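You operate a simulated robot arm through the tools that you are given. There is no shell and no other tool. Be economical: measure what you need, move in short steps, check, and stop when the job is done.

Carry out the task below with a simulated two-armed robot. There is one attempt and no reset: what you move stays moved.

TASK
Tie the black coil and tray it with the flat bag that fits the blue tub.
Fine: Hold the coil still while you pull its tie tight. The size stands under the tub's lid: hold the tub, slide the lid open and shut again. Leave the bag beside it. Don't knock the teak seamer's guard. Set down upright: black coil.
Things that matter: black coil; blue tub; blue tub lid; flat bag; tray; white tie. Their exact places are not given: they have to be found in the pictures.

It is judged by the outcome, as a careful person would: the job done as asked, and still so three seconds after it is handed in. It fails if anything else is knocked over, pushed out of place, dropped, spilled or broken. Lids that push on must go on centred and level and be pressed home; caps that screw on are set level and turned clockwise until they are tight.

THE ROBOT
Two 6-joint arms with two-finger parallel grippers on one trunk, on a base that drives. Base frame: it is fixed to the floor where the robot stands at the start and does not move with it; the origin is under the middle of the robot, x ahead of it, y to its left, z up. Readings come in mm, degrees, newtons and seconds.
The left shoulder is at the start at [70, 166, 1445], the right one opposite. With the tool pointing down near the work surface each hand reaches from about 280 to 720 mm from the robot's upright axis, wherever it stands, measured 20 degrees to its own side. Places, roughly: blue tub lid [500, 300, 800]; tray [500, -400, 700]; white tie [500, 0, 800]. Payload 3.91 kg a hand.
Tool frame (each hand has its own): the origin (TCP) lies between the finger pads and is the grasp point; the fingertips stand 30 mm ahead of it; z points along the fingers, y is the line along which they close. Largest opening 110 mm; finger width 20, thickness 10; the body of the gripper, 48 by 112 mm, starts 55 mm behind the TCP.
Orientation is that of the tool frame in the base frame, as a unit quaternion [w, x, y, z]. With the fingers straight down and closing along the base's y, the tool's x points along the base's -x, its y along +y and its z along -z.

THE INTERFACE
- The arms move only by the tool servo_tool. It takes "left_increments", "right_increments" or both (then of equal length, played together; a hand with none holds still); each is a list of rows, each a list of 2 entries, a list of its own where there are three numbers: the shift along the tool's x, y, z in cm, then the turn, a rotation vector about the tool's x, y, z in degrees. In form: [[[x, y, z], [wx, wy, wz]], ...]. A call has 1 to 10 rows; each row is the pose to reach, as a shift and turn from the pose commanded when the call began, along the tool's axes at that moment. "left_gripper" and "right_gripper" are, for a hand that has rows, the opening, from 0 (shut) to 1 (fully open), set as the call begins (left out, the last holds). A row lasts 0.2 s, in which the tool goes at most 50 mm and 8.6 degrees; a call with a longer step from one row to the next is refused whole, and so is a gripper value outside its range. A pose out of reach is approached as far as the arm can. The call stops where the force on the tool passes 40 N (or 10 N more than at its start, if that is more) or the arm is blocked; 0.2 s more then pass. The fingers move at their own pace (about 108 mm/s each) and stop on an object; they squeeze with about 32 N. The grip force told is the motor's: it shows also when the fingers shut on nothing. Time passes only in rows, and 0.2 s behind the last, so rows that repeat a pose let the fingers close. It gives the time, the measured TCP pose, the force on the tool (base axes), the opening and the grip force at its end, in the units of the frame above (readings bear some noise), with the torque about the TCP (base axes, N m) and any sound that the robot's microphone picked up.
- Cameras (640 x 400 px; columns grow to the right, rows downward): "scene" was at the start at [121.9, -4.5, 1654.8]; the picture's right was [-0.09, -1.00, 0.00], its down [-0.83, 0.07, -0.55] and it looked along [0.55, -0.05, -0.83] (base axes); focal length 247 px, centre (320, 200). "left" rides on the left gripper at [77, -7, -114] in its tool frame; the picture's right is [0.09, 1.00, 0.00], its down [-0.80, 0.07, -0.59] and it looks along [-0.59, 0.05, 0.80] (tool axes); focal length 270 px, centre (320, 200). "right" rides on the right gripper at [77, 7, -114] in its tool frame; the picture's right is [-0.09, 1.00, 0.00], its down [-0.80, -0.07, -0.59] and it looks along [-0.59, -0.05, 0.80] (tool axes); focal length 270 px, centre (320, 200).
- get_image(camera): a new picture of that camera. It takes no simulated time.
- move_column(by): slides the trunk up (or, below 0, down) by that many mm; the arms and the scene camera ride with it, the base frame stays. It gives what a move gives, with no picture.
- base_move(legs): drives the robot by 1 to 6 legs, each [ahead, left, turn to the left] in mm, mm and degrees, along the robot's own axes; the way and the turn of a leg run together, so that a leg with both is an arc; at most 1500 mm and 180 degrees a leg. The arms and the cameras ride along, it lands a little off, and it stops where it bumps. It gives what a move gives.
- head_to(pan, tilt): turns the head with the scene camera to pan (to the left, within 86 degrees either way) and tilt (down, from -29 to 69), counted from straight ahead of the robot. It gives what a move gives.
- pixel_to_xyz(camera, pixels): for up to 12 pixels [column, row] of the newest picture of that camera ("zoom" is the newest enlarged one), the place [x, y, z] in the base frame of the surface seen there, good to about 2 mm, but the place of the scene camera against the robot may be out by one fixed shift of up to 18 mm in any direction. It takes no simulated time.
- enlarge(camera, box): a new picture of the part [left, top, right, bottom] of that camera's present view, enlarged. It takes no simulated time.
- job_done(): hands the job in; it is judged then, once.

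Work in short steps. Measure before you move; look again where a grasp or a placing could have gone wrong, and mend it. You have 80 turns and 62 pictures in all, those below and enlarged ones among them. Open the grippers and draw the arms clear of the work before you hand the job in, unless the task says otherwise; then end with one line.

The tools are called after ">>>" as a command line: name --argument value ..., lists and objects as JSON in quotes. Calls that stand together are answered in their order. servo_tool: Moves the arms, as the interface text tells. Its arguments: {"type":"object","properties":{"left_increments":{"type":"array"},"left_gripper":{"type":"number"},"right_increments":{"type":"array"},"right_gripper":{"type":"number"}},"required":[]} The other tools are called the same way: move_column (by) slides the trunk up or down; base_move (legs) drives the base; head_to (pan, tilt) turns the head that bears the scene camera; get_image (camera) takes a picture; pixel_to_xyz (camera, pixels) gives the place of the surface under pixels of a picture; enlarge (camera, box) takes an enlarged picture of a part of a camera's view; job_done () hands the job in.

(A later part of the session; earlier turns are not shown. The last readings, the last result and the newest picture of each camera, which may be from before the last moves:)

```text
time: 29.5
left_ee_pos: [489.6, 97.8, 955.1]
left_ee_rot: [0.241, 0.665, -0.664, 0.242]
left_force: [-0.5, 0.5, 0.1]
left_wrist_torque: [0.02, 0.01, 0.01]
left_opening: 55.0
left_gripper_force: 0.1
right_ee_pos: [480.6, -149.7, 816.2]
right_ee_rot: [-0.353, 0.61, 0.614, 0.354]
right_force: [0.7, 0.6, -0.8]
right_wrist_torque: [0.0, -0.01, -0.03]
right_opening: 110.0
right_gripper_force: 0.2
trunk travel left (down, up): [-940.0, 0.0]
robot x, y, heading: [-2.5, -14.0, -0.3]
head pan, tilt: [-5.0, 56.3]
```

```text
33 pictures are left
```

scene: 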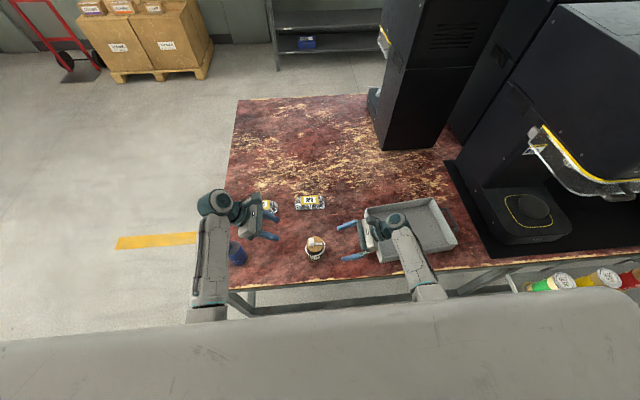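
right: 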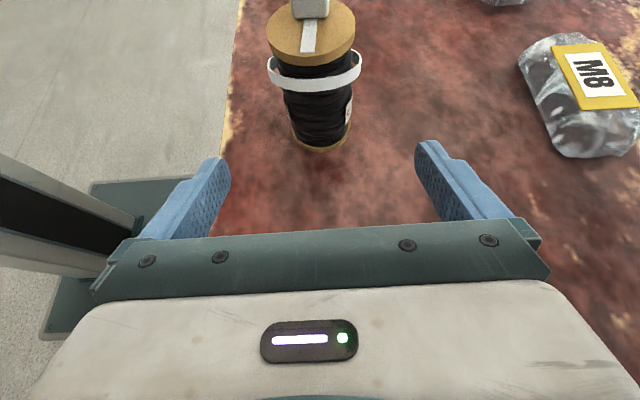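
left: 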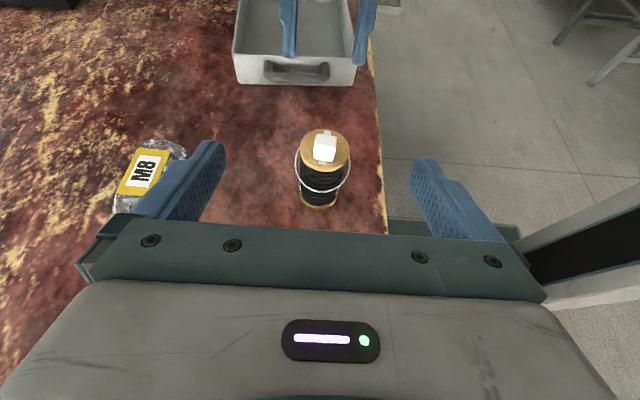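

Coil aligned (col ~318). Advance the right hand 129 mm along its axis, below the tie loop; also bring the left to its slider pre-grasp.

>>> pixel_to_xyz --camera "scene" --pixels '[[395, 221], [385, 232], [410, 245], [365, 222], [215, 205], [205, 250], [240, 215]]'

>>> servo_tool --right_increments '[[[0.05, -0.1, 3.5], [0, 0, 0]], [[0.05, -0.2, 7], [0, 0, 0]], [[0.05, -0.2, 10], [0, 0, 0]], [[0.05, -0.2, 12], [0, 0, 0]], [[0.05, -0.2, 12.9], [0, 0, 0]], [[0.05, -0.2, 12.9], [0, 0, 0]]]'

>>> get_image --camera "right"

```text
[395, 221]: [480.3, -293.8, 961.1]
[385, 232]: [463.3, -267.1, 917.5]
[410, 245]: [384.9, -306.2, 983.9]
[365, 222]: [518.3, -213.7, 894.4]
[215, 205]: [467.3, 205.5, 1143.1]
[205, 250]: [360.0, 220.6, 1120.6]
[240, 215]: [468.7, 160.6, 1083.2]
```

```text
time: 30.9
left_ee_pos: [490.0, 96.3, 955.6]
left_ee_rot: [-0.241, -0.665, 0.665, -0.241]
left_force: [-0.3, 0.7, -0.2]
left_wrist_torque: [-0.01, 0.02, 0.0]
left_opening: 55.3
left_gripper_force: 0.0
right_ee_pos: [476.6, -38.9, 751.3]
right_ee_rot: [-0.354, 0.61, 0.614, 0.354]
right_force: [0.1, 0.7, 0.7]
right_wrist_torque: [-0.02, 0.02, 0.0]
right_opening: 110.0
right_gripper_force: 0.0
trunk travel left (down, up): [-940.0, 0.0]
robot x, y, heading: [-2.1, -15.8, 0.1]
head pan, tilt: [-5.0, 56.3]
```

```text
32 pictures are left
```

right: 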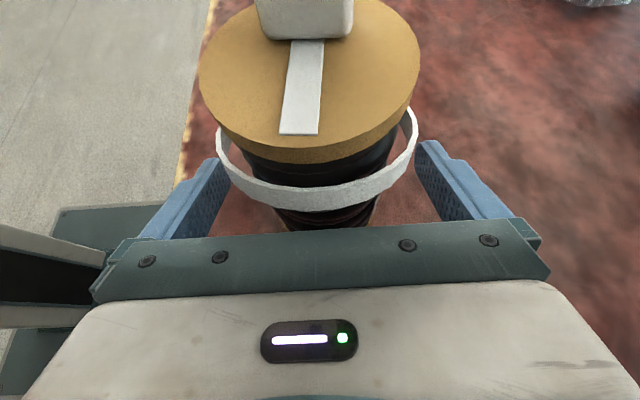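

Coil between fingers, slightly off by ~2 mm in x; I nudge and close the right gripper while the left goes to the slider pre-grasp.

>>> servo_tool --right_increments '[[[0, 0.15, 0], [0, 0, 0]], [[0, 0.15, 0], [0, 0, 0]], [[0, 0.15, 0], [0, 0, 0]], [[0, 0.15, 0], [0, 0, 0]]]' --right_gripper 0 --left_increments '[[[0.5, 0.3, 2.4], [0, 0, 0]], [[1.1, 0.6, 4.8], [0, 0, 0]], [[1.63, 0.95, 7.24], [0, 0, 0]], [[1.63, 0.95, 7.24], [0, 0, 0]]]'

>>> enlarge --camera "left" --box '[200, 40, 440, 240]'

```text
time: 31.9
left_ee_pos: [478.8, 38.3, 909.9]
left_ee_rot: [-0.242, -0.664, 0.665, -0.241]
left_force: [-1.2, 0.4, -0.2]
left_wrist_torque: [0.0, 0.04, 0.01]
left_opening: 55.1
left_gripper_force: 0.1
right_ee_pos: [479.0, -38.7, 751.6]
right_ee_rot: [-0.354, 0.61, 0.614, 0.354]
right_force: [-0.1, -1.6, -0.1]
right_wrist_torque: [-0.1, -0.06, -0.02]
right_opening: 56.9
right_gripper_force: 32.1
trunk travel left (down, up): [-940.0, 0.0]
robot x, y, heading: [1.7, -16.6, -0.0]
head pan, tilt: [-5.0, 56.3]
```

```text
2.00 times, centred on (320, 140) of left
```

zoom: 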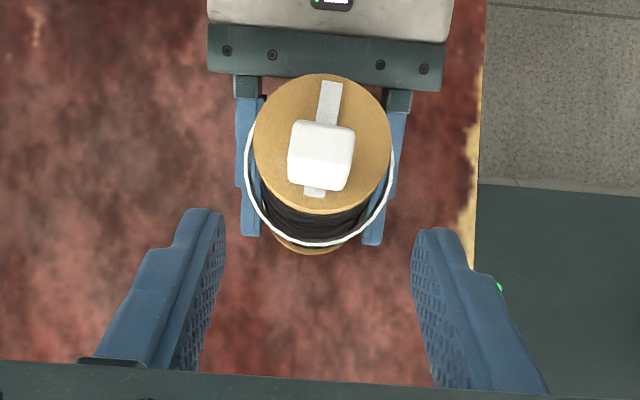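

Coil is gripped (57 mm). I measure the slider in this picture.

>>> pixel_to_xyz --camera "zoom" --pixels '[[293, 135], [350, 135], [322, 127], [320, 153], [318, 178], [315, 193], [330, 90], [322, 207]]'

```text
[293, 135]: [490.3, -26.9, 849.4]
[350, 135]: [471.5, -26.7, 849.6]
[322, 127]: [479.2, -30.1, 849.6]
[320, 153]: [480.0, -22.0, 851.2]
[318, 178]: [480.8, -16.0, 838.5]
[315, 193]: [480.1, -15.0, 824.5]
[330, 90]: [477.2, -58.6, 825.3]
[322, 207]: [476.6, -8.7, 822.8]
```

Slider centre (480.5,−24.5). Advance left ~68 mm onto it, then close.

>>> servo_tool --left_increments '[[[0.1, -0.17, 3], [0, 0, 0]], [[0.13, -0.17, 5.5], [0, 0, 0]], [[0.13, -0.17, 6.9], [0, 0, 0]], [[0.13, -0.17, 6.9], [0, 0, 0]]]'

>>> servo_tool --left_increments '[[[0, 0, 0], [0, 0, 0]], [[0, 0, 0], [0, 0, 0]], [[0, 0, 0], [0, 0, 0]]]' --left_gripper 0

>>> enlarge --camera "left" --box '[200, 40, 440, 240]'

```text
time: 32.9
left_ee_pos: [482.7, -7.4, 857.4]
left_ee_rot: [-0.242, -0.664, 0.665, -0.241]
left_force: [0.3, -0.2, -0.8]
left_wrist_torque: [0.0, 0.0, 0.01]
left_opening: 55.0
left_gripper_force: 0.0
right_ee_pos: [478.9, -38.8, 750.4]
right_ee_rot: [-0.354, 0.61, 0.614, 0.354]
right_force: [0.1, 0.3, -0.7]
right_wrist_torque: [-0.02, -0.02, -0.03]
right_opening: 57.1
right_gripper_force: 31.7
trunk travel left (down, up): [-940.0, 0.0]
robot x, y, heading: [-2.7, -15.0, -0.2]
head pan, tilt: [-5.0, 56.3]
```

```text
time: 33.7
left_ee_pos: [481.6, -7.5, 856.4]
left_ee_rot: [-0.244, -0.663, 0.666, -0.239]
left_force: [-18.0, -0.1, 9.2]
left_wrist_torque: [-0.4, 0.53, -0.81]
left_opening: 23.9
left_gripper_force: 32.3
right_ee_pos: [480.0, -38.8, 752.7]
right_ee_rot: [-0.353, 0.61, 0.614, 0.355]
right_force: [19.2, -1.3, -9.3]
right_wrist_torque: [0.12, 1.34, 0.21]
right_opening: 57.1
right_gripper_force: 32.1
trunk travel left (down, up): [-940.0, 0.0]
robot x, y, heading: [-2.8, -19.8, 0.1]
head pan, tilt: [-5.0, 56.3]
```

```text
2.00 times, centred on (320, 140) of left
```

zoom: 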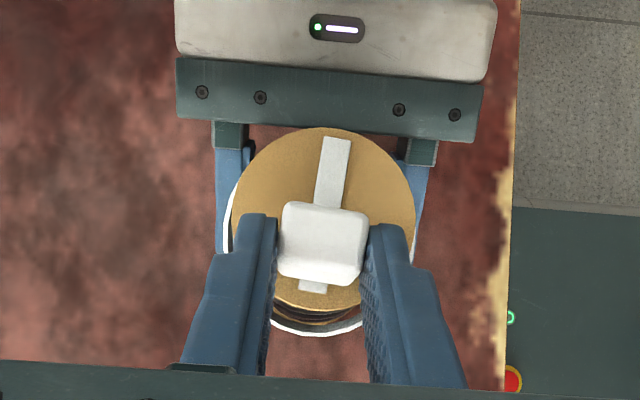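

Gripped (24 mm) with −18 N side force; I ease 1.5 mm in −x and slide 10 mm toward −y along the strip (slightly slanted).

>>> servo_tool --left_increments '[[[0, 0.13, 0], [0, 0, 0]], [[0.19, 0.15, 0.16], [0, 0, 0]], [[0.38, 0.17, 0.32], [0, 0, 0]], [[0.57, 0.19, 0.48], [0, 0, 0]], [[0.77, 0.2, 0.64], [0, 0, 0]]]'

>>> enlarge --camera "left" --box '[200, 40, 440, 240]'

```text
time: 34.9
left_ee_pos: [481.4, -18.3, 856.2]
left_ee_rot: [-0.242, -0.664, 0.665, -0.241]
left_force: [-12.2, 3.6, -2.0]
left_wrist_torque: [0.27, 0.39, -0.69]
left_opening: 23.3
left_gripper_force: 32.0
right_ee_pos: [478.9, -39.8, 751.7]
right_ee_rot: [-0.353, 0.61, 0.614, 0.355]
right_force: [11.5, -3.7, 1.4]
right_wrist_torque: [0.2, 0.83, 0.44]
right_opening: 57.3
right_gripper_force: 32.5
trunk travel left (down, up): [-940.0, 0.0]
robot x, y, heading: [-3.9, -16.1, 0.0]
head pan, tilt: [-5.0, 56.3]
```

```text
2.00 times, centred on (320, 140) of left
```

zoom: 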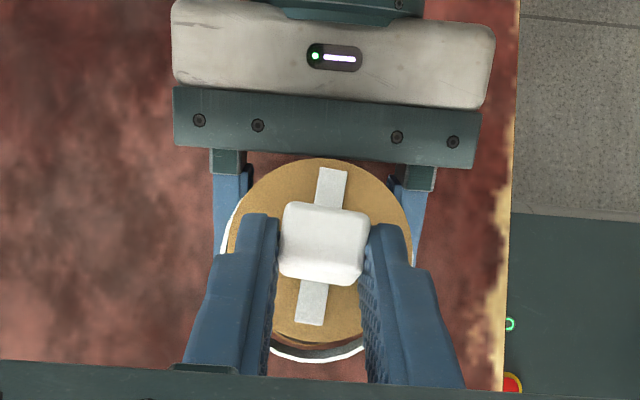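

It slides. Continue 14 mm further with a bit of −x easing.

>>> servo_tool --left_increments '[[[0.27, 0.06, 0.22], [0, 0, 0]], [[0.54, 0.1, 0.45], [0, 0, 0]], [[0.8, 0.13, 0.67], [0, 0, 0]], [[1.07, 0.16, 0.9], [0, 0, 0]], [[1.07, 0.16, 0.9], [0, 0, 0]]]'

>>> enlarge --camera "left" --box '[200, 40, 440, 240]'

```text
time: 35.8
left_ee_pos: [479.9, -16.5, 854.0]
left_ee_rot: [-0.236, -0.666, 0.666, -0.238]
left_force: [-4.3, -4.3, 13.8]
left_wrist_torque: [-0.74, 0.39, -0.59]
left_opening: 23.7
left_gripper_force: 32.3
right_ee_pos: [479.2, -38.5, 752.8]
right_ee_rot: [-0.353, 0.61, 0.615, 0.354]
right_force: [5.8, 5.3, -5.5]
right_wrist_torque: [-0.05, -0.14, 0.45]
right_opening: 57.1
right_gripper_force: 32.4
trunk travel left (down, up): [-940.0, 0.0]
robot x, y, heading: [-1.7, -15.2, -0.1]
head pan, tilt: [-5.0, 56.3]
stopped in row 4 (left hand): the force on the tool passed its limit (the readings are from after the stop); the commanded pose is now the measured one
```

```text
2.00 times, centred on (320, 140) of left
```

zoom: 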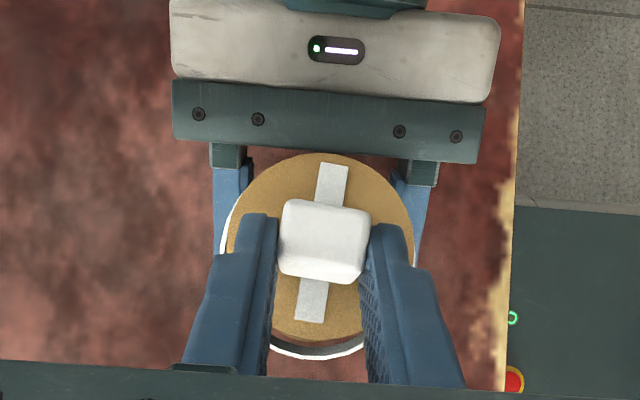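

The slide stopped near y≈−18 with force over 40 N and it relaxed. I look at the loop from the scene camera to see whether the tie is already tight.

>>> enlarge --camera "scene" --box '[276, 215, 356, 275]'

>>> enlarge --camera "right" --box '[190, 0, 450, 220]'

```text
6.67 times, centred on (316, 245) of scene
```

zoom: 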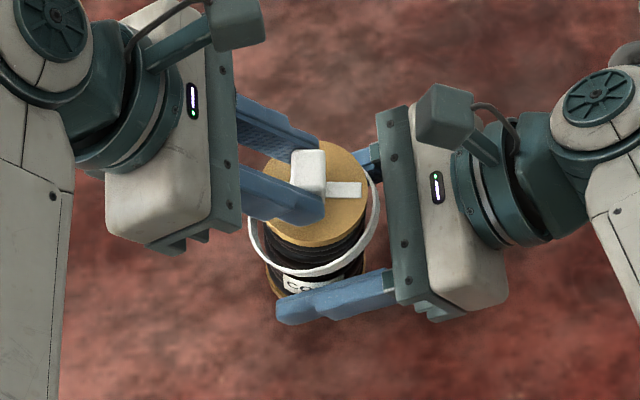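

```text
1.82 times, centred on (320, 110) of right
```

zoom: 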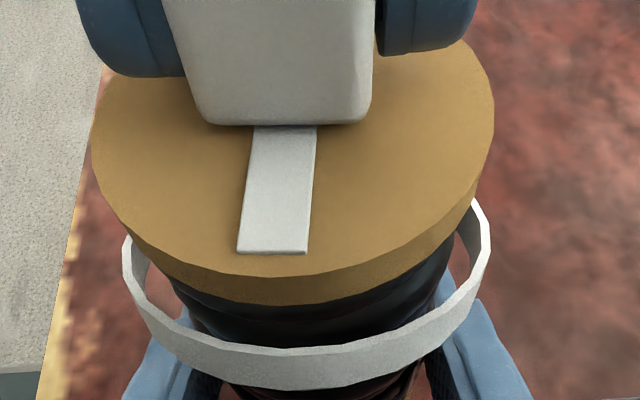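

Loop is still loose, and the fingertips (≈824.6) are rubbing the flange. I release the slider, raise the left hand 5 mm and regrip.

>>> servo_tool --left_increments '[[[0, 0, 0], [0, 0, 0]], [[0, 0, 0], [0, 0, 0]], [[0.32, 0, -0.38], [0, 0, 0]]]' --left_gripper 0.4

>>> enlarge --camera "left" --box '[200, 40, 440, 240]'

```text
time: 36.6
left_ee_pos: [480.5, -16.2, 859.3]
left_ee_rot: [-0.234, -0.667, 0.667, -0.236]
left_force: [-0.9, 0.7, 0.2]
left_wrist_torque: [0.01, 0.03, 0.01]
left_opening: 44.0
left_gripper_force: 0.2
right_ee_pos: [479.0, -40.2, 751.4]
right_ee_rot: [-0.353, 0.61, 0.614, 0.354]
right_force: [-3.8, 1.2, 2.9]
right_wrist_torque: [-0.11, 0.09, -0.07]
right_opening: 57.0
right_gripper_force: 31.9
trunk travel left (down, up): [-940.0, 0.0]
robot x, y, heading: [-5.1, -14.5, -0.1]
head pan, tilt: [-5.0, 56.3]
```

```text
2.00 times, centred on (320, 140) of left
```

zoom: 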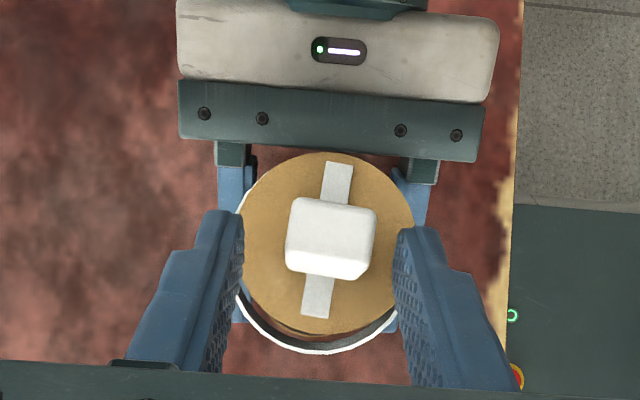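

Measure slider and strip now.

>>> pixel_to_xyz --camera "zoom" --pixels '[[295, 215], [372, 220], [332, 203], [332, 240], [328, 275], [318, 312], [342, 165], [300, 180], [246, 240], [411, 240], [322, 330], [325, 155]]'

```text
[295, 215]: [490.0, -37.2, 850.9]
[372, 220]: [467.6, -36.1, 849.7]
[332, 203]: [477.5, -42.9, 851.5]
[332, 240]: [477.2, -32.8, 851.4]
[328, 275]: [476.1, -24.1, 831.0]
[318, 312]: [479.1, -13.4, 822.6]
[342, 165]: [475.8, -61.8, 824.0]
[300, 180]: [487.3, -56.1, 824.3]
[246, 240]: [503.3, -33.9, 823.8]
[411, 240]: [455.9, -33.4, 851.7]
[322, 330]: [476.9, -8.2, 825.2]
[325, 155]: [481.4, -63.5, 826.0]
```

Slider centre now (478,−34), moved ~10 mm. I shift 2 mm in −x, regrip, and then slide in small steps.

>>> servo_tool --left_increments '[[[0, 0.2, 0], [0, 0, 0]], [[0, 0.2, 0], [0, 0, 0]]]'

>>> servo_tool --left_increments '[[[0, 0, 0], [0, 0, 0]], [[0, 0, 0], [0, 0, 0]], [[0, 0, 0], [0, 0, 0]]]' --left_gripper 0

>>> servo_tool --left_increments '[[[0.15, 0.01, 0.13], [0, 0, 0]], [[0.31, 0.03, 0.26], [0, 0, 0]], [[0.46, 0.04, 0.39], [0, 0, 0]], [[0.61, 0.05, 0.51], [0, 0, 0]]]'

```text
time: 37.2
left_ee_pos: [478.8, -14.5, 858.2]
left_ee_rot: [-0.235, -0.666, 0.668, -0.235]
left_force: [0.6, -0.8, 0.4]
left_wrist_torque: [-0.01, 0.0, 0.01]
left_opening: 44.0
left_gripper_force: 0.0
right_ee_pos: [478.4, -38.4, 749.4]
right_ee_rot: [-0.353, 0.61, 0.615, 0.354]
right_force: [-3.1, 2.5, 2.2]
right_wrist_torque: [-0.02, 0.13, -0.06]
right_opening: 57.2
right_gripper_force: 32.0
trunk travel left (down, up): [-940.0, 0.0]
robot x, y, heading: [0.3, -12.9, 0.1]
head pan, tilt: [-5.0, 56.3]
```

```text
time: 38.0
left_ee_pos: [478.3, -16.1, 859.2]
left_ee_rot: [0.233, 0.667, -0.667, 0.237]
left_force: [10.6, 0.2, 4.1]
left_wrist_torque: [0.01, -0.27, -0.33]
left_opening: 23.3
left_gripper_force: 31.7
right_ee_pos: [478.8, -39.3, 753.4]
right_ee_rot: [-0.353, 0.61, 0.615, 0.354]
right_force: [-5.9, 1.2, 5.3]
right_wrist_torque: [-0.12, -0.74, 0.55]
right_opening: 56.8
right_gripper_force: 31.9
trunk travel left (down, up): [-940.0, 0.0]
robot x, y, heading: [2.3, -14.8, 0.1]
head pan, tilt: [-5.0, 56.3]
```

```text
time: 39.0
left_ee_pos: [477.6, -13.4, 853.2]
left_ee_rot: [0.228, 0.67, -0.668, 0.231]
left_force: [10.0, -0.4, 25.2]
left_wrist_torque: [-0.49, -0.11, -0.26]
left_opening: 23.9
left_gripper_force: 32.1
right_ee_pos: [478.8, -38.4, 752.1]
right_ee_rot: [-0.352, 0.61, 0.615, 0.354]
right_force: [-2.2, 4.0, -4.0]
right_wrist_torque: [-0.08, -0.73, 0.44]
right_opening: 57.0
right_gripper_force: 32.0
trunk travel left (down, up): [-940.0, 0.0]
robot x, y, heading: [-1.8, -15.9, -0.2]
head pan, tilt: [-5.0, 56.3]
```

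The left hand is at its inward reach limit for this tilt (pressing down instead of moving). I release, back off 70 mm, and tilt it 20° further toward horizontal.

>>> servo_tool --left_increments '[[[0.3, 0, -0.35], [0, 0, 0]], [[0.3, 0, -0.35], [0, 0, 0]], [[0.3, 0, -3], [0, 0, 0]], [[0.3, 0, -6], [0, 5, 0]], [[0.3, 0, -7.5], [0, 10, 0]], [[0.3, 0, -7.5], [0, 15, 0]], [[0.3, 0, -7.5], [0, 20, 0]], [[0.3, 0, -7.5], [0, 20, 0]]]' --left_gripper 0.4

>>> enlarge --camera "left" --box '[200, 40, 440, 240]'

```text
time: 40.8
left_ee_pos: [477.2, 17.6, 919.5]
left_ee_rot: [-0.348, -0.614, 0.616, -0.349]
left_force: [-1.0, 0.9, -0.3]
left_wrist_torque: [-0.01, 0.01, -0.02]
left_opening: 44.0
left_gripper_force: 0.0
right_ee_pos: [479.3, -39.1, 751.7]
right_ee_rot: [-0.353, 0.61, 0.615, 0.354]
right_force: [0.6, -2.3, 4.8]
right_wrist_torque: [-0.15, 0.06, 0.03]
right_opening: 57.0
right_gripper_force: 32.1
trunk travel left (down, up): [-940.0, 0.0]
robot x, y, heading: [-1.4, -16.2, 0.0]
head pan, tilt: [-5.0, 56.3]
```

```text
2.00 times, centred on (320, 140) of left
```

zoom: 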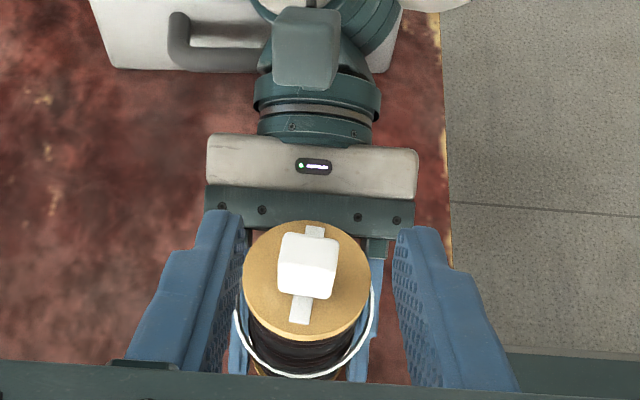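

Measure the slider again.

>>> pixel_to_xyz --camera "zoom" --pixels '[[283, 245], [335, 250], [310, 238], [308, 260], [306, 290], [300, 318], [315, 230], [306, 330], [306, 222], [250, 280], [364, 285]]'

```text
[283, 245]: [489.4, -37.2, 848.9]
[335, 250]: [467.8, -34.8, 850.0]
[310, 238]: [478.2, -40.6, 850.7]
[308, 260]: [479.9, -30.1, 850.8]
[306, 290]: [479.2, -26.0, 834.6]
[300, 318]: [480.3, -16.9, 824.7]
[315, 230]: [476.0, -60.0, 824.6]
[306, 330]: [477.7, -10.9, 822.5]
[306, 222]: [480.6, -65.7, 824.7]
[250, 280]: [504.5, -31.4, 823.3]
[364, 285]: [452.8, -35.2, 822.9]
```

Slider centre (478.7,−34). Lower the left hand, approach along the 31° axis, then close.

>>> servo_tool --left_increments '[[[-2.1, -0.15, 0], [0, 0, 0]], [[-4.18, -0.15, 0], [0, 0, 0]], [[-4.18, -0.15, 3], [0, 0, 0]], [[-4.18, -0.15, 5.87], [0, 0, 0]], [[-4.18, -0.15, 5.87], [0, 0, 0]]]'

>>> servo_tool --left_increments '[[[0, 0, 0], [0, 0, 0]], [[0, 0, 0], [0, 0, 0]], [[0, 0, 0], [0, 0, 0]]]' --left_gripper 0

```text
time: 42.0
left_ee_pos: [481.3, -10.2, 854.1]
left_ee_rot: [0.347, 0.615, -0.615, 0.35]
left_force: [-0.3, 0.0, 0.2]
left_wrist_torque: [0.02, -0.01, 0.01]
left_opening: 43.9
left_gripper_force: 0.0
right_ee_pos: [480.1, -38.7, 752.0]
right_ee_rot: [-0.354, 0.609, 0.616, 0.352]
right_force: [0.6, -0.7, 2.8]
right_wrist_torque: [0.11, -0.01, 0.01]
right_opening: 56.8
right_gripper_force: 31.8
trunk travel left (down, up): [-940.0, 0.0]
robot x, y, heading: [-1.1, -14.0, -0.0]
head pan, tilt: [-5.0, 56.3]
```

```text
time: 42.8
left_ee_pos: [480.6, -10.7, 853.6]
left_ee_rot: [-0.348, -0.615, 0.616, -0.349]
left_force: [-14.6, -1.0, 5.0]
left_wrist_torque: [-0.35, 0.2, -0.87]
left_opening: 23.7
left_gripper_force: 31.8
right_ee_pos: [479.1, -38.8, 751.5]
right_ee_rot: [-0.352, 0.611, 0.614, 0.355]
right_force: [13.9, 2.1, -3.2]
right_wrist_torque: [0.1, 1.3, 0.47]
right_opening: 57.0
right_gripper_force: 32.5
trunk travel left (down, up): [-940.0, 0.0]
robot x, y, heading: [0.1, -15.8, -0.1]
head pan, tilt: [-5.0, 56.3]
```

Gripped. Slide −y 10 mm while easing −x.

>>> servo_tool --left_increments '[[[0, 0.12, 0], [0, 0, 0]], [[0.13, 0.14, 0.21], [0, 0, 0]], [[0.26, 0.16, 0.43], [0, 0, 0]], [[0.38, 0.18, 0.64], [0, 0, 0]], [[0.51, 0.2, 0.86], [0, 0, 0]]]'

>>> enlarge --camera "left" --box '[200, 40, 440, 240]'

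```text
time: 44.0
left_ee_pos: [477.1, -20.6, 854.2]
left_ee_rot: [-0.347, -0.615, 0.615, -0.35]
left_force: [10.0, 2.4, -8.0]
left_wrist_torque: [0.43, -0.32, -0.23]
left_opening: 24.1
left_gripper_force: 31.4
right_ee_pos: [478.4, -39.9, 751.0]
right_ee_rot: [-0.354, 0.61, 0.615, 0.354]
right_force: [-5.5, -4.6, 14.6]
right_wrist_torque: [-0.27, -0.83, 0.55]
right_opening: 57.0
right_gripper_force: 32.1
trunk travel left (down, up): [-940.0, 0.0]
robot x, y, heading: [0.5, -16.9, -0.2]
head pan, tilt: [-5.0, 56.3]
```

```text
2.00 times, centred on (320, 140) of left
```

zoom: 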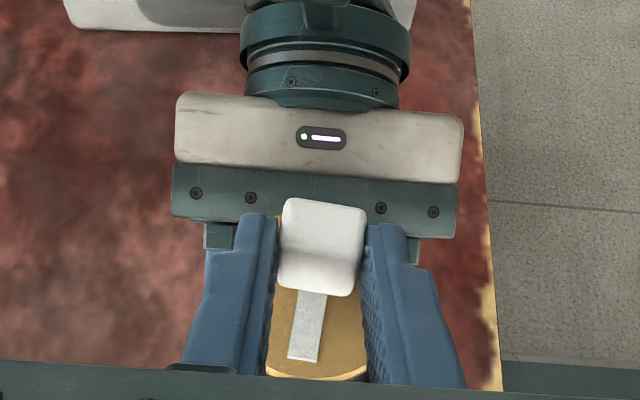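

Moving well. Continue in small steps until the stop.

>>> servo_tool --left_increments '[[[0.1, -0.05, 0.17], [0, 0, 0]], [[0.2, -0.05, 0.34], [0, 0, 0]], [[0.31, -0.03, 0.51], [0, 0, 0]], [[0.41, -0.02, 0.69], [0, 0, 0]], [[0.51, 0, 0.86], [0, 0, 0]]]'

>>> enlarge --camera "left" --box '[200, 40, 440, 240]'

```text
time: 45.2
left_ee_pos: [477.8, -29.8, 853.6]
left_ee_rot: [-0.348, -0.615, 0.615, -0.35]
left_force: [-3.3, 10.7, 7.4]
left_wrist_torque: [0.44, -0.06, -0.61]
left_opening: 24.1
left_gripper_force: 32.0
right_ee_pos: [478.9, -39.1, 751.8]
right_ee_rot: [-0.352, 0.61, 0.615, 0.354]
right_force: [5.4, -6.8, -0.9]
right_wrist_torque: [0.71, 0.57, 0.4]
right_opening: 57.2
right_gripper_force: 32.4
trunk travel left (down, up): [-940.0, 0.0]
robot x, y, heading: [0.2, -16.5, 0.3]
head pan, tilt: [-5.0, 56.3]
```

```text
2.00 times, centred on (320, 140) of left
```

zoom: 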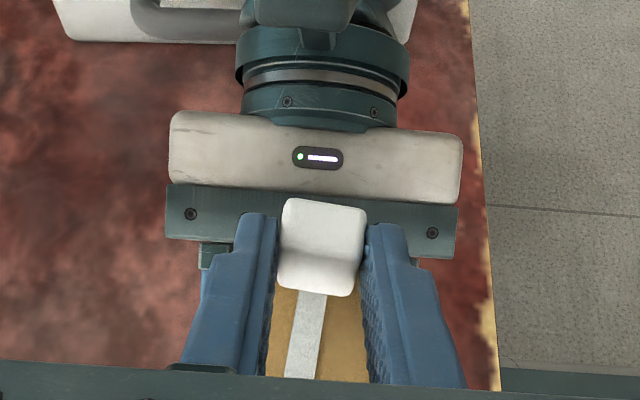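

Resistance (≈11 N) rising: near the stop. Push 4 mm more to be sure it is tight.

>>> servo_tool --left_increments '[[[0.1, 0, 0.17], [0, 0, 0]], [[0.2, 0, 0.34], [0, 0, 0]], [[0.2, 0, 0.34], [0, 0, 0]]]'

>>> enlarge --camera "scene" --box '[276, 215, 356, 275]'

```text
time: 46.0
left_ee_pos: [475.5, -33.1, 853.5]
left_ee_rot: [0.347, 0.616, -0.615, 0.35]
left_force: [-0.6, 17.5, 5.5]
left_wrist_torque: [0.73, -0.1, -0.45]
left_opening: 23.6
left_gripper_force: 32.1
right_ee_pos: [479.4, -40.8, 750.7]
right_ee_rot: [-0.353, 0.61, 0.615, 0.354]
right_force: [1.9, -15.2, 4.4]
right_wrist_torque: [0.75, 0.1, 0.57]
right_opening: 57.1
right_gripper_force: 31.9
trunk travel left (down, up): [-940.0, 0.0]
robot x, y, heading: [-0.6, -18.2, -0.2]
head pan, tilt: [-5.0, 56.3]
```

```text
6.67 times, centred on (316, 245) of scene
```

zoom: 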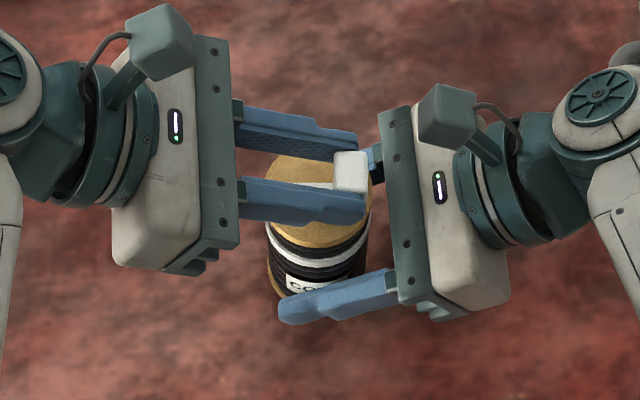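

The loop is now snug around the coil. Release the slider and withdraw the left hand back along its axis and up.

>>> servo_tool --left_increments '[[[0, 0, 0], [0, 0, 0]], [[0, 0, 0], [0, 0, 0]], [[0.3, 0, -2.5], [0, 0, 0]], [[0.8, 0, -6], [0, 0, 0]], [[3, 0, -10], [0, 0, 0]], [[5, 0, -13], [0, 0, 0]]]' --left_gripper 0.5

>>> enlarge --camera "left" --box '[160, 0, 480, 220]'

```text
time: 47.4
left_ee_pos: [477.3, 51.2, 964.5]
left_ee_rot: [-0.348, -0.615, 0.616, -0.349]
left_force: [-0.3, 1.1, -0.2]
left_wrist_torque: [0.01, -0.02, -0.05]
left_opening: 55.0
left_gripper_force: 0.2
right_ee_pos: [478.7, -38.0, 752.1]
right_ee_rot: [-0.352, 0.611, 0.614, 0.354]
right_force: [-1.4, 3.8, 4.1]
right_wrist_torque: [-0.01, 0.04, -0.02]
right_opening: 57.1
right_gripper_force: 32.0
trunk travel left (down, up): [-940.0, 0.0]
robot x, y, heading: [1.7, -14.6, -0.2]
head pan, tilt: [-5.0, 56.3]
```

```text
1.82 times, centred on (320, 110) of left
```

zoom: 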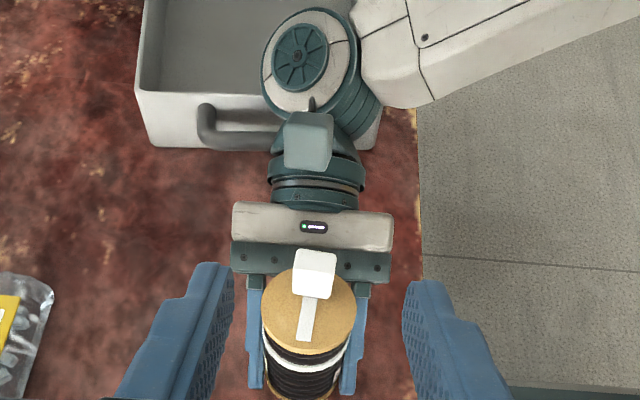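

The tie is tight. Now take a scene picture to measure the tray and the seamer clearance.

>>> get_image --camera "scene"

>>> pixel_to_xyz --camera "scene" --pixels '[[367, 209], [366, 229], [383, 258], [458, 240], [436, 197], [420, 225], [440, 240], [535, 150], [570, 190], [470, 165], [520, 243], [545, 130]]'

```text
19 pictures are left
```

scene: 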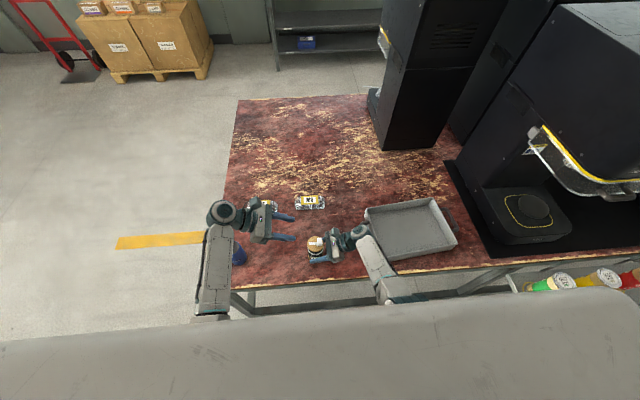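

```text
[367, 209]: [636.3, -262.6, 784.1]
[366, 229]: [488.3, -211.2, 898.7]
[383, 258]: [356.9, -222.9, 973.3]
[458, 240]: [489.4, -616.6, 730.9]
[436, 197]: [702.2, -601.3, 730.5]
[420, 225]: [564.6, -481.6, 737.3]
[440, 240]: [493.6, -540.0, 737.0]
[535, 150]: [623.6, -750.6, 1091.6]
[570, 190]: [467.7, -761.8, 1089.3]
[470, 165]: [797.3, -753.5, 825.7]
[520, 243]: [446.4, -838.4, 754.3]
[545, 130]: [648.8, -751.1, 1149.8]
```

The seamer guard is around y≈−750, z≈1090, well off. I measure the tray's walls in the same picture.

>>> pixel_to_xyz --camera "scene" --pixels '[[430, 240], [430, 247], [430, 250], [430, 253], [430, 256], [410, 202], [410, 205], [410, 208], [374, 215], [378, 215], [445, 215], [452, 215]]'

```text
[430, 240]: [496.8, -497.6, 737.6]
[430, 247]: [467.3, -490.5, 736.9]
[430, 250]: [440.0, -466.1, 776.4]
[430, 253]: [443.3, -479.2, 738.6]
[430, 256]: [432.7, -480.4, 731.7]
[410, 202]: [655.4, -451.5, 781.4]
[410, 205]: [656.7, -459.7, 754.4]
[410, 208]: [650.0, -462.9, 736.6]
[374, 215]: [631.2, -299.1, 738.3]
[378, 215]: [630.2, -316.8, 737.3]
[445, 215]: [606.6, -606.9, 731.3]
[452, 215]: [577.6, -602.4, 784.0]
```

Tray interior ≈ x 450–645, y −290…−565, floor ≈725, rim ≈772. Plan: coil to (530,−345), bag to (550,−465). Lift the coil 90 mm.

>>> servo_tool --right_increments '[[[1.7, 0, -1], [0, 0, 0]], [[3.5, 0, -2], [0, 0, 0]], [[5.2, 0, -3], [0, 0, 0]], [[6.9, 0, -4], [0, 0, 0]], [[7.8, 0, -4.5], [0, 0, 0]], [[7.8, 0, -4.5], [0, 0, 0]]]'

>>> base_move --legs '[[0, -150, 0]]'

```text
time: 48.8
left_ee_pos: [478.4, 50.5, 963.8]
left_ee_rot: [-0.348, -0.615, 0.616, -0.349]
left_force: [-0.1, 0.2, -0.8]
left_wrist_torque: [-0.02, 0.0, 0.02]
left_opening: 55.1
left_gripper_force: 0.0
right_ee_pos: [479.9, -39.0, 839.7]
right_ee_rot: [-0.353, 0.61, 0.614, 0.354]
right_force: [1.7, 0.3, -0.9]
right_wrist_torque: [0.01, 0.0, 0.04]
right_opening: 57.2
right_gripper_force: 31.7
trunk travel left (down, up): [-940.0, 0.0]
robot x, y, heading: [-2.1, -16.4, -0.1]
head pan, tilt: [-5.0, 56.3]
```

```text
time: 50.2
left_ee_pos: [479.0, -100.2, 962.1]
left_ee_rot: [-0.349, -0.614, 0.616, -0.349]
left_force: [0.2, 0.1, -0.4]
left_wrist_torque: [0.0, 0.02, 0.01]
left_opening: 55.1
left_gripper_force: 0.0
right_ee_pos: [478.2, -189.9, 839.2]
right_ee_rot: [-0.352, 0.611, 0.614, 0.354]
right_force: [0.8, 0.4, -1.2]
right_wrist_torque: [0.0, -0.03, -0.01]
right_opening: 56.8
right_gripper_force: 31.8
trunk travel left (down, up): [-940.0, 0.0]
robot x, y, heading: [-0.8, -166.8, -0.2]
head pan, tilt: [-5.0, 56.3]
```

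Now move the coil over the tray: to (530,−345,845).

>>> servo_tool --right_increments '[[[-1.45, 1.04, -2.74], [0, 0, 0]], [[-2.9, 2.08, -5.5], [0, 0, 0]], [[-4.34, 3.12, -8.2], [0, 0, 0]], [[-5.8, 4.16, -11], [0, 0, 0]], [[-7.23, 5.2, -13.72], [0, 0, 0]], [[-7.23, 5.2, -13.72], [0, 0, 0]]]'

>>> get_image --camera "scene"

```text
time: 51.6
left_ee_pos: [477.2, -101.0, 963.8]
left_ee_rot: [-0.348, -0.614, 0.617, -0.348]
left_force: [-0.8, 0.2, 0.3]
left_wrist_torque: [0.01, 0.0, -0.01]
left_opening: 55.0
left_gripper_force: 0.1
right_ee_pos: [531.6, -347.4, 846.3]
right_ee_rot: [-0.353, 0.61, 0.615, 0.354]
right_force: [0.3, -0.8, -2.2]
right_wrist_torque: [0.0, -0.01, -0.02]
right_opening: 56.8
right_gripper_force: 31.8
trunk travel left (down, up): [-940.0, 0.0]
robot x, y, heading: [-5.5, -169.2, -0.4]
head pan, tilt: [-5.0, 56.3]
```

```text
18 pictures are left
```

scene: 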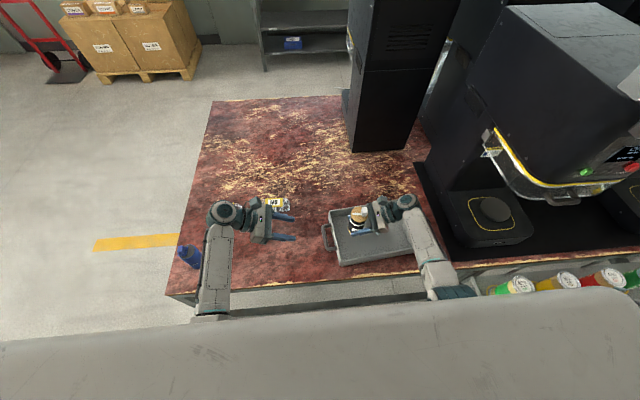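

Over the tray's +y part, well away from the seamer. Lower 82 mm, then probe gently for the floor.

>>> servo_tool --right_increments '[[[-2.6, 0, 1.5], [0, 0, 0]], [[-5.2, 0, 3], [0, 0, 0]], [[-6.5, 0, 3.75], [0, 0, 0]], [[-7.1, 0, 4.1], [0, 0, 0]], [[-7.1, 0, 4.1], [0, 0, 0]]]'

>>> servo_tool --right_increments '[[[-0.17, 0, 0.1], [0, 0, 0]], [[-0.35, 0, 0.2], [0, 0, 0]], [[-0.48, 0, 0.28], [0, 0, 0]], [[-0.52, 0, 0.3], [0, 0, 0]]]'

```text
time: 52.8
left_ee_pos: [479.9, -101.5, 963.9]
left_ee_rot: [-0.348, -0.615, 0.616, -0.348]
left_force: [-0.1, -0.7, 0.4]
left_wrist_torque: [0.02, -0.01, 0.0]
left_opening: 54.9
left_gripper_force: 0.0
right_ee_pos: [533.0, -346.7, 765.7]
right_ee_rot: [-0.353, 0.61, 0.614, 0.354]
right_force: [-1.2, -0.3, -1.7]
right_wrist_torque: [0.03, 0.0, -0.01]
right_opening: 57.2
right_gripper_force: 31.3
trunk travel left (down, up): [-940.0, 0.0]
robot x, y, heading: [-0.4, -166.3, -0.2]
head pan, tilt: [-5.0, 56.3]
```

```text
time: 53.8
left_ee_pos: [478.2, -102.9, 963.0]
left_ee_rot: [0.347, 0.616, -0.615, 0.349]
left_force: [-0.5, -0.3, 0.0]
left_wrist_torque: [-0.02, 0.01, 0.0]
left_opening: 54.9
left_gripper_force: 0.0
right_ee_pos: [532.7, -347.3, 759.8]
right_ee_rot: [-0.353, 0.611, 0.614, 0.355]
right_force: [0.7, 0.5, -1.6]
right_wrist_torque: [0.01, -0.01, 0.0]
right_opening: 57.2
right_gripper_force: 31.3
trunk travel left (down, up): [-940.0, 0.0]
robot x, y, heading: [-2.8, -169.5, -0.1]
head pan, tilt: [-5.0, 56.3]
```

No contact yet (force ≈ −1.6). Probe 3 mm further.

>>> servo_tool --right_increments '[[[-0.09, 0, 0.05], [0, 0, 0]], [[-0.17, 0, 0.1], [0, 0, 0]], [[-0.26, 0, 0.15], [0, 0, 0]]]'

```text
time: 54.6
left_ee_pos: [477.2, -101.8, 963.6]
left_ee_rot: [-0.347, -0.615, 0.615, -0.35]
left_force: [-0.5, -0.1, 0.2]
left_wrist_torque: [0.03, -0.01, 0.01]
left_opening: 55.1
left_gripper_force: 0.2
right_ee_pos: [532.5, -348.1, 758.1]
right_ee_rot: [-0.351, 0.61, 0.615, 0.356]
right_force: [2.5, -3.4, 17.8]
right_wrist_torque: [-0.6, 0.05, 0.06]
right_opening: 57.1
right_gripper_force: 32.1
trunk travel left (down, up): [-940.0, 0.0]
robot x, y, heading: [-0.9, -168.7, -0.1]
head pan, tilt: [-5.0, 56.3]
```

Touchdown (18 N). Ease up 1 mm, open to 82 mm, retract 80 mm along the axis, then rise.

>>> servo_tool --right_increments '[[[0.09, 0, -0.05], [0, 0, 0]], [[0.09, 0, -0.05], [0, 0, 0]], [[0.09, 0, -0.05], [0, 0, 0]]]' --right_gripper 0.75

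>>> servo_tool --right_increments '[[[0, 0, -2], [0, 0, 0]], [[0, 0, -5], [0, 0, 0]], [[0, 0, -8], [0, 0, 0]], [[3, 0, -9], [0, 0, 0]], [[6, 0, -9], [0, 0, 0]], [[9, 0, -9], [0, 0, 0]], [[12, 0, -9], [0, 0, 0]], [[12, 0, -9], [0, 0, 0]]]'

>>> get_image --camera "right"

```text
time: 55.4
left_ee_pos: [478.1, -101.9, 962.6]
left_ee_rot: [-0.347, -0.615, 0.616, -0.348]
left_force: [-0.2, -0.1, 0.3]
left_wrist_torque: [-0.02, -0.01, 0.0]
left_opening: 55.1
left_gripper_force: 0.0
right_ee_pos: [532.6, -345.6, 757.0]
right_ee_rot: [-0.354, 0.61, 0.614, 0.354]
right_force: [-0.1, 0.5, 0.0]
right_wrist_torque: [-0.01, -0.01, 0.02]
right_opening: 82.4
right_gripper_force: 0.0
trunk travel left (down, up): [-940.0, 0.0]
robot x, y, heading: [1.3, -167.6, 0.2]
head pan, tilt: [-5.0, 56.3]
```

```text
time: 57.2
left_ee_pos: [479.4, -102.6, 963.9]
left_ee_rot: [-0.348, -0.615, 0.616, -0.349]
left_force: [-0.7, -0.2, 1.4]
left_wrist_torque: [-0.01, 0.0, 0.0]
left_opening: 55.0
left_gripper_force: 0.1
right_ee_pos: [531.2, -365.4, 907.4]
right_ee_rot: [-0.354, 0.61, 0.614, 0.354]
right_force: [0.2, 0.1, 0.0]
right_wrist_torque: [0.0, -0.03, 0.02]
right_opening: 82.6
right_gripper_force: 0.0
trunk travel left (down, up): [-940.0, 0.0]
robot x, y, heading: [0.6, -171.0, -0.1]
head pan, tilt: [-5.0, 56.3]
```

```text
17 pictures are left
```

right: 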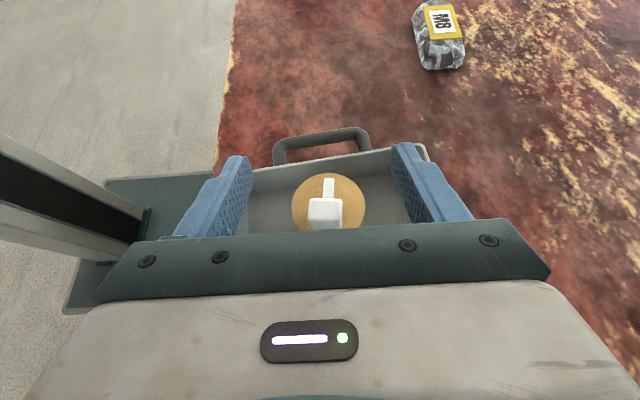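

Coil stands upright in the tray. Before driving for the bag, I measure how far forward the robot's base plate is relative to the table edge, and M8/rim points.

>>> pixel_to_xyz --camera "right" --pixels '[[130, 185], [80, 300], [150, 190], [110, 270], [215, 160], [225, 80], [60, 160]]'

```text
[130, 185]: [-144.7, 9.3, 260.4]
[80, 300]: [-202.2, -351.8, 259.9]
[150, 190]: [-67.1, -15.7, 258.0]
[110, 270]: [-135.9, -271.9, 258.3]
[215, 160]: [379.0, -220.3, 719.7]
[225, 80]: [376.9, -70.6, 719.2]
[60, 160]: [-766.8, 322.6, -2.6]
```

Table front edge x≈378; no need to drive forward. Drive left 455 mm (hands at z>900 clear everything) to fetch the M5 bag.

>>> base_move --legs '[[0, 455, 0]]'

```text
time: 60.0
left_ee_pos: [481.5, 347.0, 962.8]
left_ee_rot: [-0.348, -0.613, 0.618, -0.347]
left_force: [-0.1, 0.1, -0.7]
left_wrist_torque: [0.0, 0.0, 0.0]
left_opening: 54.8
left_gripper_force: 0.0
right_ee_pos: [531.5, 82.9, 905.2]
right_ee_rot: [-0.353, 0.612, 0.613, 0.355]
right_force: [-0.5, -0.5, 0.2]
right_wrist_torque: [0.02, -0.02, -0.03]
right_opening: 82.7
right_gripper_force: 0.0
trunk travel left (down, up): [-940.0, 0.0]
robot x, y, heading: [3.5, 287.5, -0.4]
head pan, tilt: [-5.0, 56.3]
```

Tilt the right hand back to 25° from vertical and bring it toward (640,150,900), open wide, to view the bag.

>>> servo_tool --right_increments '[[[0.6, 2.2, 1.2], [0, -7, 0]], [[1.2, 4.4, 2.4], [0, -14, 0]], [[1.8, 6.5, 3.6], [0, -21, 0]], [[2.4, 8.7, 4.8], [0, -28, 0]], [[2.9, 10.85, 6.0], [0, -35, 0]], [[2.9, 10.85, 6.0], [0, -35, 0]]]' --right_gripper 1

>>> get_image --camera "right"

```text
time: 61.4
left_ee_pos: [480.2, 347.8, 963.8]
left_ee_rot: [-0.348, -0.614, 0.617, -0.348]
left_force: [-0.8, 0.0, -0.4]
left_wrist_torque: [0.01, 0.01, -0.01]
left_opening: 54.9
left_gripper_force: 0.1
right_ee_pos: [640.9, 150.6, 901.8]
right_ee_rot: [-0.15, 0.692, 0.689, 0.155]
right_force: [-1.2, 0.2, 0.5]
right_wrist_torque: [-0.02, 0.01, 0.01]
right_opening: 110.1
right_gripper_force: 0.0
trunk travel left (down, up): [-940.0, 0.0]
robot x, y, heading: [3.0, 287.1, -0.3]
head pan, tilt: [-5.0, 56.3]
```

```text
16 pictures are left
```

right: 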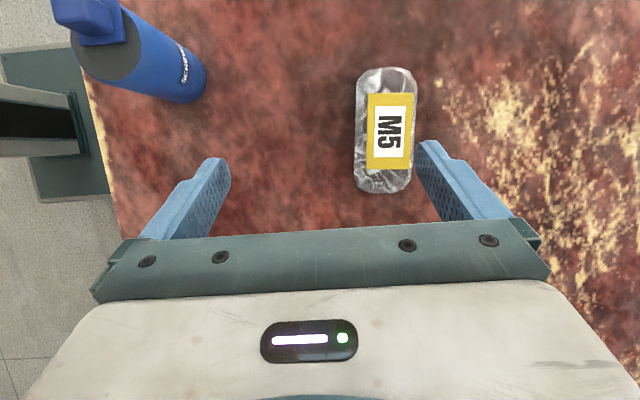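

Bag M5 spans cols 355–416, rows 68–193. Measure it.

>>> pixel_to_xyz --camera "right" --pixels '[[358, 130], [414, 130], [385, 72], [385, 190], [388, 130], [365, 130], [408, 165], [362, 165], [385, 180], [350, 130], [420, 130]]'

```text
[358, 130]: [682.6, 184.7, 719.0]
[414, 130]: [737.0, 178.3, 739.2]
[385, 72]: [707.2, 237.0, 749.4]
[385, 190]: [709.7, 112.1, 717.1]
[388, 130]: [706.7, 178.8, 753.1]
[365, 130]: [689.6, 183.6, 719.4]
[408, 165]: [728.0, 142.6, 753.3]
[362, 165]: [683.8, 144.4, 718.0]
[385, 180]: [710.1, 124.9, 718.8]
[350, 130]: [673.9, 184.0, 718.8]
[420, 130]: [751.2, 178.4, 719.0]
```

Bag ≈ centre (709,177), 58 mm wide in x, top 753. Move to a pre-grasp 100 mm back along the tool axis.

>>> servo_tool --right_increments '[[[-1.5, 2.3, 1.3], [0, 0, 0]], [[-3, 4.6, 2.6], [0, 0, 0]], [[-4.6, 6.8, 4], [0, 0, 0]], [[-4.6, 6.8, 4], [0, 0, 0]]]'

>>> get_image --camera "right"

```text
time: 62.4
left_ee_pos: [479.8, 348.3, 963.1]
left_ee_rot: [-0.349, -0.614, 0.617, -0.348]
left_force: [-0.6, -0.5, 0.2]
left_wrist_torque: [-0.01, 0.01, 0.0]
left_opening: 55.2
left_gripper_force: 0.1
right_ee_pos: [708.0, 125.2, 845.8]
right_ee_rot: [-0.15, 0.691, 0.69, 0.155]
right_force: [0.8, -1.1, -0.4]
right_wrist_torque: [0.01, 0.0, -0.02]
right_opening: 110.0
right_gripper_force: 0.1
trunk travel left (down, up): [-940.0, 0.0]
robot x, y, heading: [2.5, 283.9, -0.5]
head pan, tilt: [-5.0, 56.3]
```

```text
15 pictures are left
```

right: 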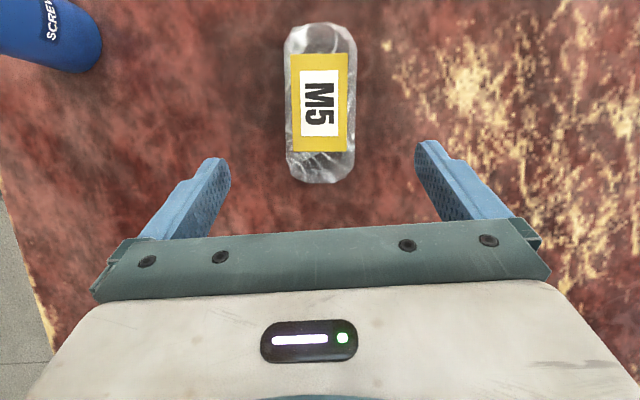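

Well centred (col 321). Advance 100 mm and then close.

>>> servo_tool --right_increments '[[[0, 0.1, 3.5], [0, 0, 0]], [[0, 0.1, 7], [0, 0, 0]], [[0, 0.1, 9], [0, 0, 0]], [[0, 0.1, 10], [0, 0, 0]], [[0, 0.1, 10], [0, 0, 0]]]'

>>> servo_tool --right_increments '[[[0, 0, 0], [0, 0, 0]], [[0, 0, 0], [0, 0, 0]], [[0, 0, 0], [0, 0, 0]], [[0, 0, 0], [0, 0, 0]]]' --right_gripper 0

>>> get_image --camera "right"

```text
time: 63.6
left_ee_pos: [480.9, 349.8, 964.3]
left_ee_rot: [-0.35, -0.612, 0.618, -0.347]
left_force: [-0.2, 0.0, -0.6]
left_wrist_torque: [0.01, 0.03, 0.01]
left_opening: 54.9
left_gripper_force: 0.2
right_ee_pos: [666.6, 179.1, 786.4]
right_ee_rot: [-0.151, 0.692, 0.689, 0.154]
right_force: [0.3, 1.5, 0.0]
right_wrist_torque: [-0.03, 0.0, -0.01]
right_opening: 109.9
right_gripper_force: 0.1
right hand out of reach, approached as far as the arm can: row 1, 2, 3, 4, 5
trunk travel left (down, up): [-940.0, 0.0]
robot x, y, heading: [5.1, 281.9, -0.6]
head pan, tilt: [-5.0, 56.3]
```

```text
time: 64.6
left_ee_pos: [480.7, 348.1, 963.5]
left_ee_rot: [-0.349, -0.613, 0.618, -0.347]
left_force: [0.7, 0.1, 0.1]
left_wrist_torque: [0.02, 0.02, 0.03]
left_opening: 55.2
left_gripper_force: 0.0
right_ee_pos: [665.6, 179.7, 786.1]
right_ee_rot: [-0.152, 0.69, 0.691, 0.155]
right_force: [-0.5, 0.7, 0.4]
right_wrist_torque: [0.0, -0.01, 0.0]
right_opening: 0.0
right_gripper_force: 31.6
trunk travel left (down, up): [-940.0, 0.0]
robot x, y, heading: [-0.3, 283.3, -0.5]
head pan, tilt: [-5.0, 56.3]
```

```text
14 pictures are left
```

right: 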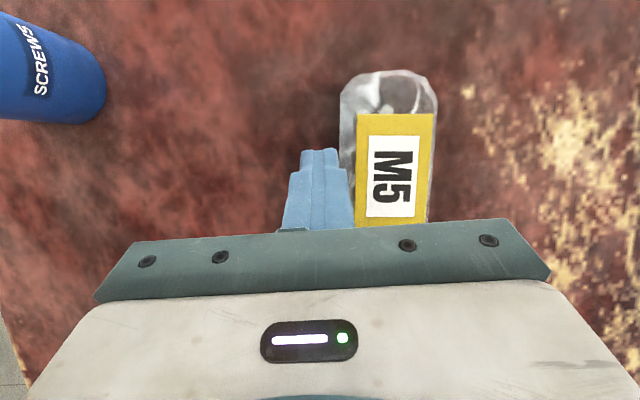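

The pose was out of reach (fingers closed above the bag, nothing touched). I back up to the pre-grasp, then lower the trunk 120 mm to gain reach.

>>> servo_tool --right_increments '[[[0, 0, -4], [0, 0, 0]], [[0, 0, -7], [0, 0, 0]], [[0, 0, -11], [0, 0, 0]], [[0, 0, -14], [0, 0, 0]], [[0, 0, -14], [0, 0, 0]]]'

```text
time: 65.8
left_ee_pos: [481.0, 348.1, 963.2]
left_ee_rot: [-0.35, -0.613, 0.618, -0.348]
left_force: [1.0, 0.2, 0.1]
left_wrist_torque: [-0.01, -0.01, -0.04]
left_opening: 54.8
left_gripper_force: 0.0
right_ee_pos: [665.1, 119.1, 913.6]
right_ee_rot: [-0.151, 0.691, 0.69, 0.154]
right_force: [-0.1, 0.9, 0.4]
right_wrist_torque: [-0.01, 0.0, 0.01]
right_opening: 0.0
right_gripper_force: 31.5
trunk travel left (down, up): [-940.0, 0.0]
robot x, y, heading: [3.6, 285.0, -0.3]
head pan, tilt: [-5.0, 56.3]
```

Lower the trunk 110 mm.

>>> move_column --by -110

```text
time: 67.2
left_ee_pos: [480.7, 348.9, 853.0]
left_ee_rot: [-0.348, -0.613, 0.618, -0.347]
left_force: [-0.8, 0.7, 0.1]
left_wrist_torque: [0.02, 0.0, -0.02]
left_opening: 55.1
left_gripper_force: 0.1
right_ee_pos: [665.2, 119.3, 805.3]
right_ee_rot: [-0.152, 0.691, 0.69, 0.155]
right_force: [0.0, 0.3, -0.2]
right_wrist_torque: [-0.02, -0.02, 0.02]
right_opening: 0.0
right_gripper_force: 31.6
trunk travel left (down, up): [-830.0, 110.0]
robot x, y, heading: [-0.5, 283.8, -0.3]
head pan, tilt: [-5.0, 56.3]
```

Open and move to (709,143,809), 60 mm before the grasp.

>>> servo_tool --right_increments '[[[1.1, 2.2, 0.3], [0, 0, 0]], [[2.3, 4.4, 0.65], [0, 0, 0]], [[2.3, 4.4, 0.65], [0, 0, 0]], [[2.3, 4.4, 0.65], [0, 0, 0]]]' --right_gripper 1

>>> servo_tool --right_increments '[[[0, 0, 2], [0, 0, 0]], [[0, 0, 3.5], [0, 0, 0]], [[0, 0, 3.5], [0, 0, 0]]]'

```text
time: 68.2
left_ee_pos: [480.7, 347.7, 853.1]
left_ee_rot: [-0.348, -0.614, 0.617, -0.348]
left_force: [0.0, -0.1, 0.4]
left_wrist_torque: [0.01, -0.03, 0.03]
left_opening: 55.0
left_gripper_force: 0.0
right_ee_pos: [709.1, 143.1, 809.5]
right_ee_rot: [-0.152, 0.69, 0.69, 0.154]
right_force: [-0.7, 0.2, 0.4]
right_wrist_torque: [0.01, 0.02, 0.01]
right_opening: 110.0
right_gripper_force: 0.1
trunk travel left (down, up): [-830.0, 110.0]
robot x, y, heading: [2.7, 284.6, -0.4]
head pan, tilt: [-5.0, 56.3]
```

```text
time: 69.0
left_ee_pos: [479.6, 348.6, 854.1]
left_ee_rot: [-0.349, -0.613, 0.618, -0.348]
left_force: [0.1, -0.6, -0.6]
left_wrist_torque: [0.02, 0.01, 0.02]
left_opening: 55.3
left_gripper_force: 0.0
right_ee_pos: [709.7, 157.8, 777.9]
right_ee_rot: [-0.151, 0.691, 0.69, 0.155]
right_force: [0.6, -0.1, 0.8]
right_wrist_torque: [-0.01, 0.03, 0.02]
right_opening: 110.2
right_gripper_force: 0.0
trunk travel left (down, up): [-830.0, 110.0]
robot x, y, heading: [3.0, 281.0, -0.2]
head pan, tilt: [-5.0, 56.3]
```

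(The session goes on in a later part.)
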